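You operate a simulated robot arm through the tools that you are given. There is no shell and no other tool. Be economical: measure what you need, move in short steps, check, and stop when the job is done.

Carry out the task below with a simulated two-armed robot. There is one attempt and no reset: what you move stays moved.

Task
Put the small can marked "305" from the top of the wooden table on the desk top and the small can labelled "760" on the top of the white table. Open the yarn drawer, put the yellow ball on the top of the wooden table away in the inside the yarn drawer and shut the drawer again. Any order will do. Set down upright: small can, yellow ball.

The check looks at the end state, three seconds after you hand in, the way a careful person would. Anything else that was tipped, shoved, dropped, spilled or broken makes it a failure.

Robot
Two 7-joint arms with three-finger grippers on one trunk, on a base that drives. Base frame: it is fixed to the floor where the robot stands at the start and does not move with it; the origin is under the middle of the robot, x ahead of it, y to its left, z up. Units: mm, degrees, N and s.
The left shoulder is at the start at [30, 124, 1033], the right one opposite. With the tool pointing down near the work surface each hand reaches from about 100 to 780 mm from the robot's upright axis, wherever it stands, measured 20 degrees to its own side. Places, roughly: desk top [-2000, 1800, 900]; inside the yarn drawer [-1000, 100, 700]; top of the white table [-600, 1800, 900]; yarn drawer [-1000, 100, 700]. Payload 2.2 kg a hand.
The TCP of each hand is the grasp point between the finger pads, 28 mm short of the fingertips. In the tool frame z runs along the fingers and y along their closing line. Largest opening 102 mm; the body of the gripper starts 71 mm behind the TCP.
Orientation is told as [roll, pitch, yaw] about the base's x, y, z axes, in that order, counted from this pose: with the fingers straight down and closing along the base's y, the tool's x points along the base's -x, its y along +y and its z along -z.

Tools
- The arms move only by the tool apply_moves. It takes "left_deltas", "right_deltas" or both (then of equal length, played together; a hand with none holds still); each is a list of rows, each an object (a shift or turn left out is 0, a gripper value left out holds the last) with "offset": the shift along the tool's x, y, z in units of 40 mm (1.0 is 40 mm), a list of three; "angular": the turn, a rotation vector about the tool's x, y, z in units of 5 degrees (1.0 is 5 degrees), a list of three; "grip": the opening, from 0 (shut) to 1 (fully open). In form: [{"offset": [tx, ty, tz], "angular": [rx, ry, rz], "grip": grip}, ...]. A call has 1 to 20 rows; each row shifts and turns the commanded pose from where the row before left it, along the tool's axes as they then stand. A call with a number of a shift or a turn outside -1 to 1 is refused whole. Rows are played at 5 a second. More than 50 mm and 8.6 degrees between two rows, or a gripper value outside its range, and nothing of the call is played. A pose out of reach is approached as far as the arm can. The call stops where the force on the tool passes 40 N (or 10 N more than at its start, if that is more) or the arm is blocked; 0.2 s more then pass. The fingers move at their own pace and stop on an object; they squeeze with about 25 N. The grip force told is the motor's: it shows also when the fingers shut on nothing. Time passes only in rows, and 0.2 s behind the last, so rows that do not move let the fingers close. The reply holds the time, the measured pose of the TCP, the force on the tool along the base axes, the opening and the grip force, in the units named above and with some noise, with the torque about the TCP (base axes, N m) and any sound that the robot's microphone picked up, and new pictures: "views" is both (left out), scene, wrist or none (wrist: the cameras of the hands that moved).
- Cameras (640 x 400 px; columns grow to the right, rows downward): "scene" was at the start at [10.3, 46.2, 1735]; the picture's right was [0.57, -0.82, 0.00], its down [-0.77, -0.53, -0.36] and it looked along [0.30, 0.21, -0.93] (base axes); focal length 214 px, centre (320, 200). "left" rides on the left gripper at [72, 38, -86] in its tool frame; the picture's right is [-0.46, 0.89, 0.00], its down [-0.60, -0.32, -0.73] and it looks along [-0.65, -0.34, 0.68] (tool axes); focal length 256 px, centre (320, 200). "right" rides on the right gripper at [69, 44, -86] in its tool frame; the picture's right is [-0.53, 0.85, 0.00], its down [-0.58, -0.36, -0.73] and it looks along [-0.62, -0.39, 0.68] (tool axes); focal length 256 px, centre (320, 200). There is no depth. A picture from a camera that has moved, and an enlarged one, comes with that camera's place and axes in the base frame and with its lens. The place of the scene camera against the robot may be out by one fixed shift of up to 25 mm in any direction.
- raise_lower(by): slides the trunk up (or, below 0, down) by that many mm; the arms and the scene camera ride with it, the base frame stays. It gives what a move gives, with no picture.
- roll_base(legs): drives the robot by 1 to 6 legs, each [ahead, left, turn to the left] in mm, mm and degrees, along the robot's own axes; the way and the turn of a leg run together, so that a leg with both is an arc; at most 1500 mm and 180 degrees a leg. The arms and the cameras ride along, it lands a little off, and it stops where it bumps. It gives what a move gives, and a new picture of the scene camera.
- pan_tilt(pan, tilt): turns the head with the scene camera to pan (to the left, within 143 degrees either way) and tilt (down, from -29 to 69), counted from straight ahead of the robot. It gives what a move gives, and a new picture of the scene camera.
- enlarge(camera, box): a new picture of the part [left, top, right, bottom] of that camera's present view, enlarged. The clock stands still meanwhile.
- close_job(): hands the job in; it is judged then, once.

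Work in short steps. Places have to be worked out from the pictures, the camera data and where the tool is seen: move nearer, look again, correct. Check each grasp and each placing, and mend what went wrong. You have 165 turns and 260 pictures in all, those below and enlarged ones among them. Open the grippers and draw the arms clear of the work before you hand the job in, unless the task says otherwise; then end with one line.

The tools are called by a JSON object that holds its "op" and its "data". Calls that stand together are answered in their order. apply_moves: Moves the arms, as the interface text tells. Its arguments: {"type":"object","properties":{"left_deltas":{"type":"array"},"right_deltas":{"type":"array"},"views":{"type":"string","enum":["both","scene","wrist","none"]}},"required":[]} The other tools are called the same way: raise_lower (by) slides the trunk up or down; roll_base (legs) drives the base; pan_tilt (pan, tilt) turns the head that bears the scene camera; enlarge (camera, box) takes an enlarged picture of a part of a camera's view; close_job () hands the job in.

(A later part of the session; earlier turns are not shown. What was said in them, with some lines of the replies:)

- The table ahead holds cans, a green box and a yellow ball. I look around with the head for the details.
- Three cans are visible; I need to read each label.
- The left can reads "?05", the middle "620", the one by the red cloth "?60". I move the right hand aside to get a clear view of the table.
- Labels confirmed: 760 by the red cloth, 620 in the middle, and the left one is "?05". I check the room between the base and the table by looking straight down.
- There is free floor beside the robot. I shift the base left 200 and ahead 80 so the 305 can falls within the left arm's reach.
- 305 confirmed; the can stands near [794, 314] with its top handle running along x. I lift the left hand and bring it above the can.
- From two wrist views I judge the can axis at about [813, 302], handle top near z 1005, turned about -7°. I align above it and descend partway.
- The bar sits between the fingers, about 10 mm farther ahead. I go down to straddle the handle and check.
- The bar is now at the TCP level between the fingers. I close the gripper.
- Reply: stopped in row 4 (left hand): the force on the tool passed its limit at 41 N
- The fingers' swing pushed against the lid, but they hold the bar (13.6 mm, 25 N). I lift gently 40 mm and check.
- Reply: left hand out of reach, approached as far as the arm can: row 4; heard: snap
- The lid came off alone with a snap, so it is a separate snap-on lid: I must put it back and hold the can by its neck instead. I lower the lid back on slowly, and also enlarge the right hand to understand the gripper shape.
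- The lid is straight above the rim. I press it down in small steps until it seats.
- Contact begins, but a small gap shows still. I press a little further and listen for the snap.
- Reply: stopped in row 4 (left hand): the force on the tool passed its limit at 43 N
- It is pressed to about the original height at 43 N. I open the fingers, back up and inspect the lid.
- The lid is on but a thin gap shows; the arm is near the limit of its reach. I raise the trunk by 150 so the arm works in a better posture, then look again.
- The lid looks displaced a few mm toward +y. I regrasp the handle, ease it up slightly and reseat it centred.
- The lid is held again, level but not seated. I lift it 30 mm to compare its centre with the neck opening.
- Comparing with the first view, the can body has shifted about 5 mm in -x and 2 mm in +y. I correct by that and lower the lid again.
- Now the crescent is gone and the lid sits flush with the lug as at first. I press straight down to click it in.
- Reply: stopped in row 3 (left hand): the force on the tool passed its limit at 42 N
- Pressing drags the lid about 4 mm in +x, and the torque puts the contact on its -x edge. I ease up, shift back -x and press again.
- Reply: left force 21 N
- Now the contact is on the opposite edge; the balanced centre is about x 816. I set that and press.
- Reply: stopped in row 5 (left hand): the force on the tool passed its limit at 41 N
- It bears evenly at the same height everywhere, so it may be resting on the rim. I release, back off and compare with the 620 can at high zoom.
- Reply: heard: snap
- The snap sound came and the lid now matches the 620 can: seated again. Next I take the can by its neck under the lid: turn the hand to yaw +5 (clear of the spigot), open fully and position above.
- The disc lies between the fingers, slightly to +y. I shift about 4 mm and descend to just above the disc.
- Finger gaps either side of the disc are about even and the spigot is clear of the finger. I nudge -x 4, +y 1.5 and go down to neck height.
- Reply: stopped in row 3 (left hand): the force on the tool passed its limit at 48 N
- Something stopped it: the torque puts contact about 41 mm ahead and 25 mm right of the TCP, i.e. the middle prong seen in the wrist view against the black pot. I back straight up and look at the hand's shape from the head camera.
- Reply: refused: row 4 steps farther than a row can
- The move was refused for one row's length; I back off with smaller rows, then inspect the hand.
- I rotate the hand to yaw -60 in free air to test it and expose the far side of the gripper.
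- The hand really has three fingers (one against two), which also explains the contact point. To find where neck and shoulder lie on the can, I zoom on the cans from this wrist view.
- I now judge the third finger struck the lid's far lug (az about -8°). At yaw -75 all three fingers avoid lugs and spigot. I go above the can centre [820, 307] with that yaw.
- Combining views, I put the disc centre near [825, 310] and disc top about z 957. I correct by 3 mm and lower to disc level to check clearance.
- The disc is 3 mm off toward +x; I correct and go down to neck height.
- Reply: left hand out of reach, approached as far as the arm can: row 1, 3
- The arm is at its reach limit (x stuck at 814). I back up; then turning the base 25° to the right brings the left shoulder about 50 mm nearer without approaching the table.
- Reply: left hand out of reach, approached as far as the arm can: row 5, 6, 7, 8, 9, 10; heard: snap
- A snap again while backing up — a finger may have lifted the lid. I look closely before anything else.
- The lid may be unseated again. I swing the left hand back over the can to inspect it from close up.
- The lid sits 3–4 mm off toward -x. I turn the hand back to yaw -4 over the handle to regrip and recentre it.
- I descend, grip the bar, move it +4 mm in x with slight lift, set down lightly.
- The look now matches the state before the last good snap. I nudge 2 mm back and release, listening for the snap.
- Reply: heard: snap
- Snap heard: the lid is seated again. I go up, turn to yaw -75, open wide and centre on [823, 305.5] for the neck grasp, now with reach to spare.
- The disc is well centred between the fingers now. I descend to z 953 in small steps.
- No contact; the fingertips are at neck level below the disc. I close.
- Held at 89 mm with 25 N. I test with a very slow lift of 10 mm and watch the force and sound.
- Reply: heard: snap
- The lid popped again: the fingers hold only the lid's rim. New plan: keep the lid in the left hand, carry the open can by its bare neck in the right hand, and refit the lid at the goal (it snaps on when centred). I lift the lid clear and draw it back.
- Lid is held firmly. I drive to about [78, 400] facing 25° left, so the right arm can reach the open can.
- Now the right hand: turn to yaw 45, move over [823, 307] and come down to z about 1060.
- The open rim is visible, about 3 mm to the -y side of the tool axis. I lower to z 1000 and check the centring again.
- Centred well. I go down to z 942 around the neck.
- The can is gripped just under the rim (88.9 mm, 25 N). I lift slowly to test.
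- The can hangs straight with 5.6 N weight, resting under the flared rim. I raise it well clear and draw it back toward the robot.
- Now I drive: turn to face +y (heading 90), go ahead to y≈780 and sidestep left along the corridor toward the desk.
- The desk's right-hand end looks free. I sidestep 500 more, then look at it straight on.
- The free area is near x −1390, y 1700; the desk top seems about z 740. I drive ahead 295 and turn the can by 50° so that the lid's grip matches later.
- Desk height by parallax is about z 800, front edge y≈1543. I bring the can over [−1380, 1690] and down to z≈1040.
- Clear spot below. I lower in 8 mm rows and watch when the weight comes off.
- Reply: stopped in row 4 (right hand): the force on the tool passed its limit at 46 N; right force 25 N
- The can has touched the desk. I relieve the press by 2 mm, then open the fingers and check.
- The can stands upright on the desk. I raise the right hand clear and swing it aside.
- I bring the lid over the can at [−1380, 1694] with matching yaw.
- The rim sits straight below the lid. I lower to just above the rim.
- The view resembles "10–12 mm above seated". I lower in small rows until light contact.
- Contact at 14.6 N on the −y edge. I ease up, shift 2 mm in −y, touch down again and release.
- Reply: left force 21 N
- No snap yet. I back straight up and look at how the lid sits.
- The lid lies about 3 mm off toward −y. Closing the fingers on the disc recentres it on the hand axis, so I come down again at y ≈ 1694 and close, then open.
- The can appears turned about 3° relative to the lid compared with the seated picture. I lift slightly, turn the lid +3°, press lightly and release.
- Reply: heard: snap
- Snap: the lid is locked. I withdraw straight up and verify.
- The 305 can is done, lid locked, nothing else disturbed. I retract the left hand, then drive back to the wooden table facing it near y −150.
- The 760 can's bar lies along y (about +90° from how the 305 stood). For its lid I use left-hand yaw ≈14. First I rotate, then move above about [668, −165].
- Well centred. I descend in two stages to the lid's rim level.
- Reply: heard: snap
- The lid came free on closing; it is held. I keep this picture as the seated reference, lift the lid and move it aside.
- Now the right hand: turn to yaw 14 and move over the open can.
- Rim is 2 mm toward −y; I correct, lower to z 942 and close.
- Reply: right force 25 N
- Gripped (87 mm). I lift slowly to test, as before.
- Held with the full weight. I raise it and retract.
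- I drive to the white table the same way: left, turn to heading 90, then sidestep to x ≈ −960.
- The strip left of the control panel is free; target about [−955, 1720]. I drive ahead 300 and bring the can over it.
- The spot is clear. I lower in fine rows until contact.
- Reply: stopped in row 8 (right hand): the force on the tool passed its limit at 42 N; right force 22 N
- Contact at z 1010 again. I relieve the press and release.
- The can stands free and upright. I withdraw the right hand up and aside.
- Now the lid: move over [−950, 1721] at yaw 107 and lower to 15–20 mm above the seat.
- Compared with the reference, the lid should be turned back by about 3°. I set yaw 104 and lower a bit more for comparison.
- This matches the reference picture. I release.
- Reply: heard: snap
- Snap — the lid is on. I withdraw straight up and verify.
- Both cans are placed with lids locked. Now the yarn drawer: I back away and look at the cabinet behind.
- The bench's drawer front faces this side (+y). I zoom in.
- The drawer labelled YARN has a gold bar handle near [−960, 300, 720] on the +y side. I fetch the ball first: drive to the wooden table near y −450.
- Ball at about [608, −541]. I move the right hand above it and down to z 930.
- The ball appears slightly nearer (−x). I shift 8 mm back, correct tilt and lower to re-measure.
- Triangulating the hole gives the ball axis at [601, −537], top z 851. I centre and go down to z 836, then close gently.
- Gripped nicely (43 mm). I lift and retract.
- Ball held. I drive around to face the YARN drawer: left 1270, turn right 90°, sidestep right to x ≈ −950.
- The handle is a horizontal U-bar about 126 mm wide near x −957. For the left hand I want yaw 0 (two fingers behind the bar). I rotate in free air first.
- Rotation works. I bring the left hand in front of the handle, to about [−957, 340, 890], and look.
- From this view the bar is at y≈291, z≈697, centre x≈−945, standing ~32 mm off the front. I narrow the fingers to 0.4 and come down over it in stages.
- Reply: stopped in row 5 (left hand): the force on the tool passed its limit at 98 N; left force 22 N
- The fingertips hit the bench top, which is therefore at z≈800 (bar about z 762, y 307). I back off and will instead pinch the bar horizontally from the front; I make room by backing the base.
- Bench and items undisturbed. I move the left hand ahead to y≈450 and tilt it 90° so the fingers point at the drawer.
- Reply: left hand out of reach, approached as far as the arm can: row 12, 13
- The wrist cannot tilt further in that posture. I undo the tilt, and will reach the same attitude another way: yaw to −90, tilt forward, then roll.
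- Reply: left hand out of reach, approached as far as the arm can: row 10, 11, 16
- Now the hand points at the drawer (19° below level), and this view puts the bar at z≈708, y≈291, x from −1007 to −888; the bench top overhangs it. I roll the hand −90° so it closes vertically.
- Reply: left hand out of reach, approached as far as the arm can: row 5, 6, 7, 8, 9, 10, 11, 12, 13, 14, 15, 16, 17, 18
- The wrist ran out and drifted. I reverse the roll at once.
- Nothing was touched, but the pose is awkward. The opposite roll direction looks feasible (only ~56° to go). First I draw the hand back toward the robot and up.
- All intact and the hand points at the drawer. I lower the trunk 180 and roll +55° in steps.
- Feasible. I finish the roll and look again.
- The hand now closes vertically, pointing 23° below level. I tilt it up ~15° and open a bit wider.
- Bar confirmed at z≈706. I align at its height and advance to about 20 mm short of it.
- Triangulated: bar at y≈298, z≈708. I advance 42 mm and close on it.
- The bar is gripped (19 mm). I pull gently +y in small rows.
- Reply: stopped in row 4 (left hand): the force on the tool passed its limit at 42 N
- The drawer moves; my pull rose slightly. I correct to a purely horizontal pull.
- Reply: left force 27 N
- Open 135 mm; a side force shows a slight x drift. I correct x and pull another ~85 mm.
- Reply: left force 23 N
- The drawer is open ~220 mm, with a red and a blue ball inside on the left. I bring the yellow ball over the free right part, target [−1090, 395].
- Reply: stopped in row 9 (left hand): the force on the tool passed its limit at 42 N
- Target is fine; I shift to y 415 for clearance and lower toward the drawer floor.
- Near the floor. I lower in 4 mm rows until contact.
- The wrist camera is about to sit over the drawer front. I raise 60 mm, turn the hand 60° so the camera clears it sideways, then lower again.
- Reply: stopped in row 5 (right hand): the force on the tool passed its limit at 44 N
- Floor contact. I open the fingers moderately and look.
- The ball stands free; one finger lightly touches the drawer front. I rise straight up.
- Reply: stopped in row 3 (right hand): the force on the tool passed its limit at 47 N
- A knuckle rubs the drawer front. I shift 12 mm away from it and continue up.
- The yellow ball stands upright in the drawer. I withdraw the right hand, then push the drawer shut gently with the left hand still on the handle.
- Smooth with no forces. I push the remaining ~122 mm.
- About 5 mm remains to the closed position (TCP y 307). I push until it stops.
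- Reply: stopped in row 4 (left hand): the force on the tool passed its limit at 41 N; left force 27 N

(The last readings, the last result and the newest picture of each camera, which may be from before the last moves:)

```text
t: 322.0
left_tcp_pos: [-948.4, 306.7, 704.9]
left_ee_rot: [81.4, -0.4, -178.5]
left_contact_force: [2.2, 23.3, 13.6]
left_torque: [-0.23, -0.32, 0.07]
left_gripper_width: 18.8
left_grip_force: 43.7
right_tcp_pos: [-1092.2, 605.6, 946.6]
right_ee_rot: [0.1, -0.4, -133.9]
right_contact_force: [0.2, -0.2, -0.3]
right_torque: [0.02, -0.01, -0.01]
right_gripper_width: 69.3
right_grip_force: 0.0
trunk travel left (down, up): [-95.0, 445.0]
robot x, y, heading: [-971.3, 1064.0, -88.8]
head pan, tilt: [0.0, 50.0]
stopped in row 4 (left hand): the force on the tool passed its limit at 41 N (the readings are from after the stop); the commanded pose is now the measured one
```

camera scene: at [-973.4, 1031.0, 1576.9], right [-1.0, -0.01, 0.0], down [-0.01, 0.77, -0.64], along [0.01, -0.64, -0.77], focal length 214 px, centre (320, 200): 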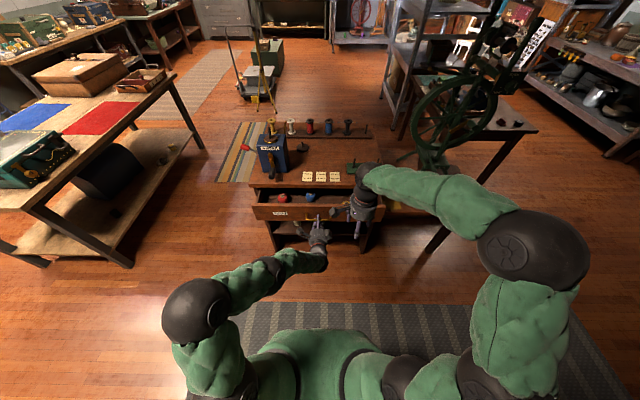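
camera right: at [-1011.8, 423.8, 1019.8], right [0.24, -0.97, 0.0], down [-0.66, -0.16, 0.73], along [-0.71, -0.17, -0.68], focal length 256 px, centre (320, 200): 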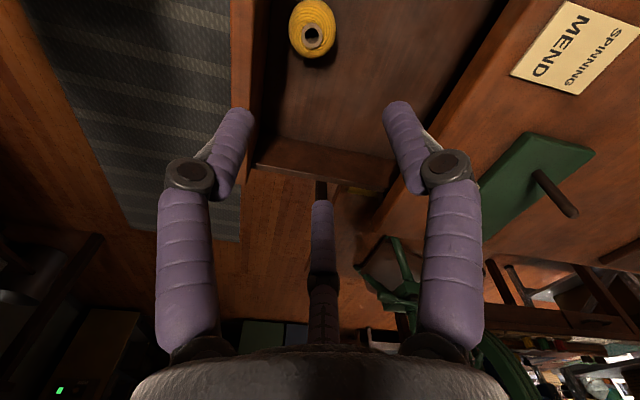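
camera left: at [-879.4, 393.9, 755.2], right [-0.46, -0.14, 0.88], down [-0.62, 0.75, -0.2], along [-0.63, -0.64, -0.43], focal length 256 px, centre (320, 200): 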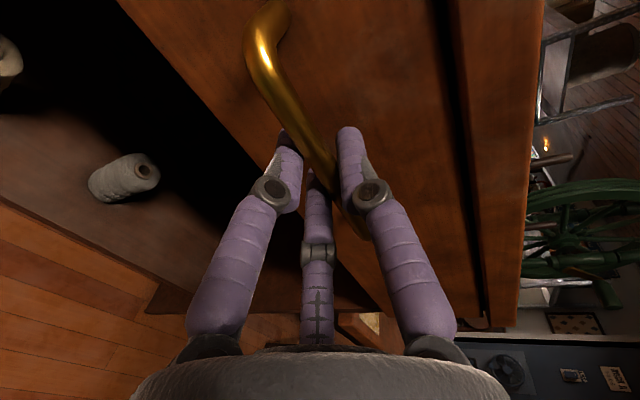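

Fully shut at 306.7 against the stop. I open the left fingers and back off straight.

{"op": "apply_moves", "data": {"left_deltas": [{"grip": 0.3}, {"grip": 0.55}, {"grip": 0.55}, {"offset": [0, -0.03, -0.2]}, {"offset": [0, -0.08, -0.6]}, {"offset": [0, -0.1, -0.8]}, {"offset": [0, -0.1, -0.8]}, {"offset": [0, -0.1, -0.8]}], "views": "wrist"}}

{"op": "roll_base", "data": {"legs": [[-200, 0, 0]]}}

{"op": "enlarge", "data": {"camera": "scene", "box": [220, 100, 420, 260]}}

```text
t: 323.8
left_tcp_pos: [-952.3, 433.6, 706.5]
left_ee_rot: [81.2, -0.3, -178.6]
left_contact_force: [-0.3, 0.0, -0.2]
left_torque: [0.01, 0.01, 0.02]
left_gripper_width: 56.0
left_grip_force: 0.1
right_tcp_pos: [-1093.3, 602.1, 945.8]
right_ee_rot: [0.0, -0.2, -133.9]
right_contact_force: [1.2, 0.5, -0.1]
right_torque: [0.0, 0.0, 0.01]
right_gripper_width: 69.3
right_grip_force: 0.1
trunk travel left (down, up): [-95.0, 445.0]
robot x, y, heading: [-964.8, 1064.3, -88.9]
head pan, tilt: [0.0, 50.0]
camera left: at [-882.9, 515.3, 756.8], right [-0.46, -0.15, 0.88], down [-0.62, 0.76, -0.2], along [-0.63, -0.64, -0.44], focal length 256 px, centre (320, 200)
```

left: 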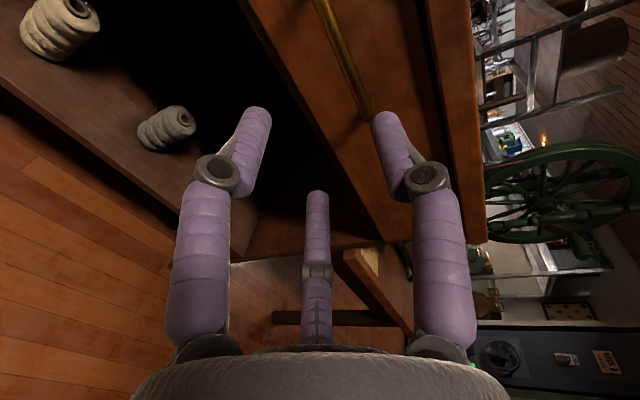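

```text
t: 325.4
left_tcp_pos: [-953.0, 623.3, 704.4]
left_ee_rot: [81.0, -0.3, -178.3]
left_contact_force: [-0.3, 0.1, -0.6]
left_torque: [0.01, -0.06, 0.02]
left_gripper_width: 56.5
left_grip_force: 0.1
right_tcp_pos: [-1093.3, 791.6, 945.5]
right_ee_rot: [0.0, 0.0, -133.5]
right_contact_force: [-0.1, -0.4, -0.8]
right_torque: [-0.03, -0.02, 0.01]
right_gripper_width: 69.6
right_grip_force: 0.0
trunk travel left (down, up): [-95.0, 445.0]
robot x, y, heading: [-973.2, 1252.0, -88.9]
head pan, tilt: [0.0, 50.0]
stopped in leg 1: the robot was blocked; the commanded pose is now the measured one
camera scene: at [-975.5, 1220.1, 1576.8], right [-1.0, -0.02, 0.0], down [-0.02, 0.77, -0.64], along [0.01, -0.64, -0.77], focal length 214 px, centre (320, 200)
```

scene: 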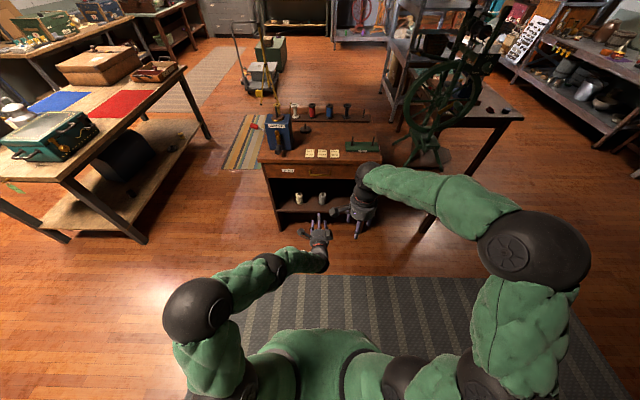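

```text
2.50 times, centred on (320, 180) of scene
camera zoom: at [-975.5, 1220.1, 1576.8], right [-1.0, -0.02, 0.0], down [-0.02, 0.77, -0.64], along [0.01, -0.64, -0.77], focal length 536 px, centre (320, 250)
```

zoom: 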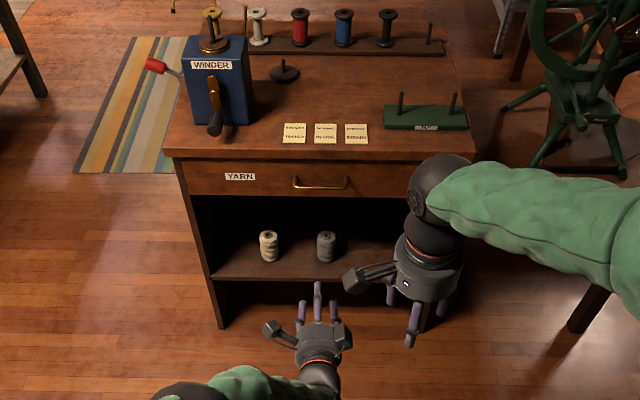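

The drawer is shut, everything on the bench stands. But backing up touched the table behind; I move forward at once and check the cans.

{"op": "roll_base", "data": {"legs": [[120, 0, 0]]}}

{"op": "raise_lower", "data": {"by": 250}}

{"op": "pan_tilt", "data": {"pan": 143, "tilt": 50}}

{"op": "pan_tilt", "data": {"pan": -143, "tilt": 50}}

```text
t: 326.7
left_tcp_pos: [-950.2, 502.1, 703.6]
left_ee_rot: [81.0, -0.3, -178.3]
left_contact_force: [-0.8, -0.1, 1.0]
left_torque: [-0.01, 0.0, 0.0]
left_gripper_width: 56.0
left_grip_force: 0.1
right_tcp_pos: [-1090.4, 670.3, 944.8]
right_ee_rot: [-0.2, -0.2, -133.5]
right_contact_force: [0.4, -0.6, -0.8]
right_torque: [0.01, 0.02, -0.03]
right_gripper_width: 69.6
right_grip_force: 0.0
trunk travel left (down, up): [-95.0, 445.0]
robot x, y, heading: [-969.2, 1131.1, -88.8]
head pan, tilt: [0.0, 50.0]
camera scene: at [-972.9, 1099.1, 1576.8], right [-1.0, -0.02, 0.0], down [-0.02, 0.77, -0.64], along [0.01, -0.64, -0.77], focal length 214 px, centre (320, 200)
```

scene: 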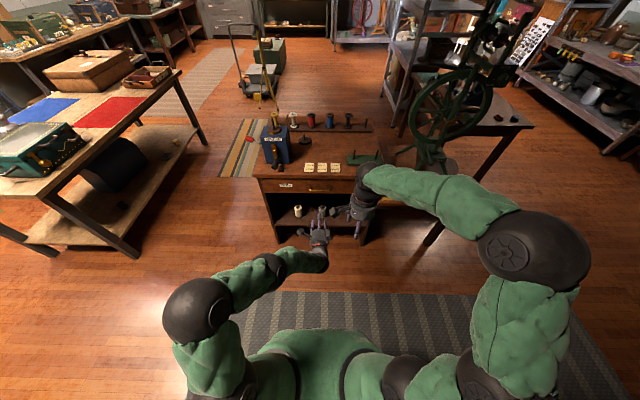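

```text
t: 329.2
left_tcp_pos: [-950.4, 502.4, 953.8]
left_ee_rot: [80.9, -0.4, -178.4]
left_contact_force: [0.1, -0.7, 0.5]
left_torque: [0.05, 0.01, 0.0]
left_gripper_width: 56.0
left_grip_force: 0.0
right_tcp_pos: [-1090.5, 670.8, 1196.0]
right_ee_rot: [0.0, -0.2, -133.5]
right_contact_force: [0.5, -0.2, 0.0]
right_torque: [-0.02, 0.01, 0.0]
right_gripper_width: 69.2
right_grip_force: 0.1
trunk travel left (down, up): [-345.0, 195.0]
robot x, y, heading: [-966.5, 1136.4, -88.5]
head pan, tilt: [0.0, 50.0]
```

```text
t: 331.5
left_tcp_pos: [-950.5, 503.7, 955.1]
left_ee_rot: [80.9, -0.2, -178.3]
left_contact_force: [-0.6, 0.4, 0.6]
left_torque: [0.03, 0.02, 0.02]
left_gripper_width: 56.3
left_grip_force: 0.0
right_tcp_pos: [-1090.6, 670.8, 1196.6]
right_ee_rot: [0.0, -0.3, -133.5]
right_contact_force: [-0.1, -1.0, 0.0]
right_torque: [-0.01, -0.01, 0.0]
right_gripper_width: 69.2
right_grip_force: 0.0
trunk travel left (down, up): [-345.0, 195.0]
robot x, y, heading: [-967.7, 1132.0, -88.8]
head pan, tilt: [143.0, 50.0]
camera scene: at [-929.4, 1239.9, 1826.9], right [0.81, -0.59, 0.0], down [-0.45, -0.62, -0.64], along [0.38, 0.52, -0.77], focal length 214 px, centre (320, 200)
```

scene: 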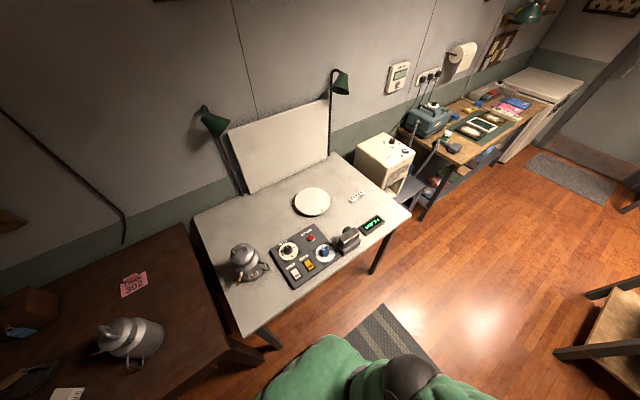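

```text
t: 335.4
left_tcp_pos: [-950.4, 503.3, 954.5]
left_ee_rot: [81.0, -0.2, -178.3]
left_contact_force: [0.3, -0.5, 0.0]
left_torque: [0.01, 0.01, 0.03]
left_gripper_width: 56.4
left_grip_force: 0.1
right_tcp_pos: [-1092.0, 670.6, 1194.8]
right_ee_rot: [0.1, -0.1, -133.5]
right_contact_force: [0.6, -0.1, -0.4]
right_torque: [-0.04, 0.0, 0.01]
right_gripper_width: 69.2
right_grip_force: 0.1
trunk travel left (down, up): [-345.0, 195.0]
robot x, y, heading: [-968.0, 1134.1, -88.6]
head pan, tilt: [-143.0, 50.0]
camera scene: at [-1022.2, 1238.0, 1826.9], right [0.79, 0.62, 0.0], down [0.47, -0.6, -0.64], along [-0.4, 0.51, -0.77], focal length 214 px, centre (320, 200)
```

scene: 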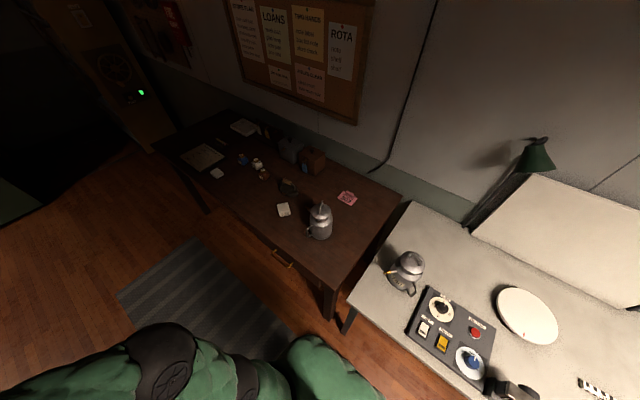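

Both cans stand. I zoom to check the lids and labels once more, and also the bench after the pull.

{"op": "enlarge", "data": {"camera": "scene", "box": [270, 170, 430, 310]}}

{"op": "pan_tilt", "data": {"pan": 50, "tilt": 40}}

{"op": "enlarge", "data": {"camera": "scene", "box": [180, 60, 560, 300]}}

```text
2.86 times, centred on (350, 240) of scene
camera zoom: at [-1022.2, 1238.0, 1826.9], right [0.79, 0.62, 0.0], down [0.47, -0.6, -0.64], along [-0.4, 0.51, -0.77], focal length 613 px, centre (234, 86)
```

zoom: 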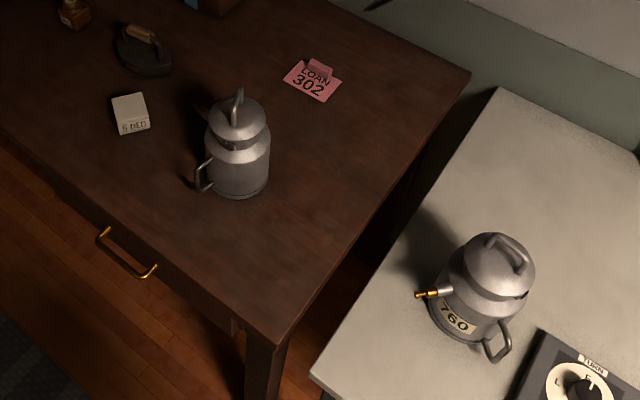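

```text
t: 338.3
left_tcp_pos: [-950.3, 504.2, 954.2]
left_ee_rot: [81.0, -0.3, -178.3]
left_contact_force: [0.4, 0.5, -0.4]
left_torque: [0.0, 0.0, -0.01]
left_gripper_width: 55.8
left_grip_force: 0.0
right_tcp_pos: [-1090.8, 670.3, 1195.9]
right_ee_rot: [-0.1, -0.2, -133.6]
right_contact_force: [-0.1, 0.4, -0.1]
right_torque: [-0.03, -0.02, 0.04]
right_gripper_width: 69.3
right_grip_force: 0.1
trunk travel left (down, up): [-345.0, 195.0]
robot x, y, heading: [-966.9, 1131.4, -88.7]
head pan, tilt: [50.0, 40.0]
camera scene: at [-908.3, 1124.2, 1841.1], right [-0.63, -0.78, 0.0], down [-0.5, 0.4, -0.77], along [0.6, -0.48, -0.64], focal length 214 px, centre (320, 200)
```

scene: 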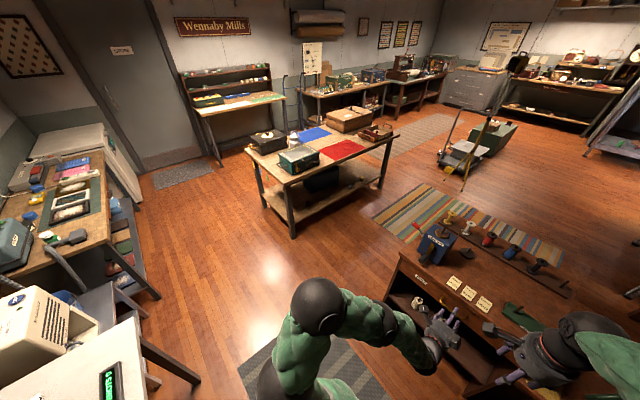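

```text
1.67 times, centred on (370, 180) of scene
camera zoom: at [-908.3, 1124.2, 1841.1], right [-0.63, -0.78, 0.0], down [-0.5, 0.4, -0.77], along [0.6, -0.48, -0.64], focal length 358 px, centre (237, 233)
```

zoom: 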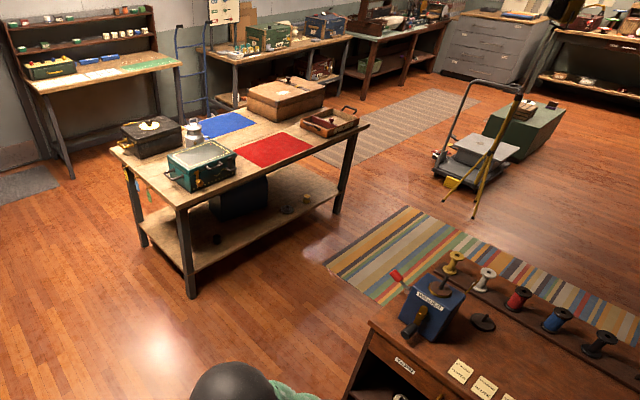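

Everything stands as it should and the drawer is shut. I open both grippers fully and hand in.

{"op": "apply_moves", "data": {"left_deltas": [{"grip": 1}, {"grip": 1}, {"grip": 1}], "right_deltas": [{"grip": 1}, {"grip": 1}, {"grip": 1}], "views": "none"}}

{"op": "close_job", "data": {}}

```text
t: 339.1
left_tcp_pos: [-950.6, 503.3, 954.6]
left_ee_rot: [81.0, -0.3, -178.4]
left_contact_force: [-0.7, 0.5, 1.0]
left_torque: [0.01, 0.03, -0.02]
left_gripper_width: 102.3
left_grip_force: 0.1
right_tcp_pos: [-1090.4, 669.4, 1195.4]
right_ee_rot: [0.0, -0.1, -133.5]
right_contact_force: [-0.2, 0.5, -0.1]
right_torque: [-0.01, 0.01, -0.01]
right_gripper_width: 101.9
right_grip_force: 0.0
trunk travel left (down, up): [-345.0, 195.0]
robot x, y, heading: [-969.2, 1136.4, -88.7]
head pan, tilt: [50.0, 40.0]
```

```text
The job is handed in.
```

I handed the job in with can 305 on the desk and can 760 on the white table, both upright with lids snapped back on, and the yellow ball upright in the shut yarn drawer; on the way the lids popped off, the left hand pressed on the drawer bench with 98 N, and the base bumped the table behind it, but nothing looked moved afterwards.
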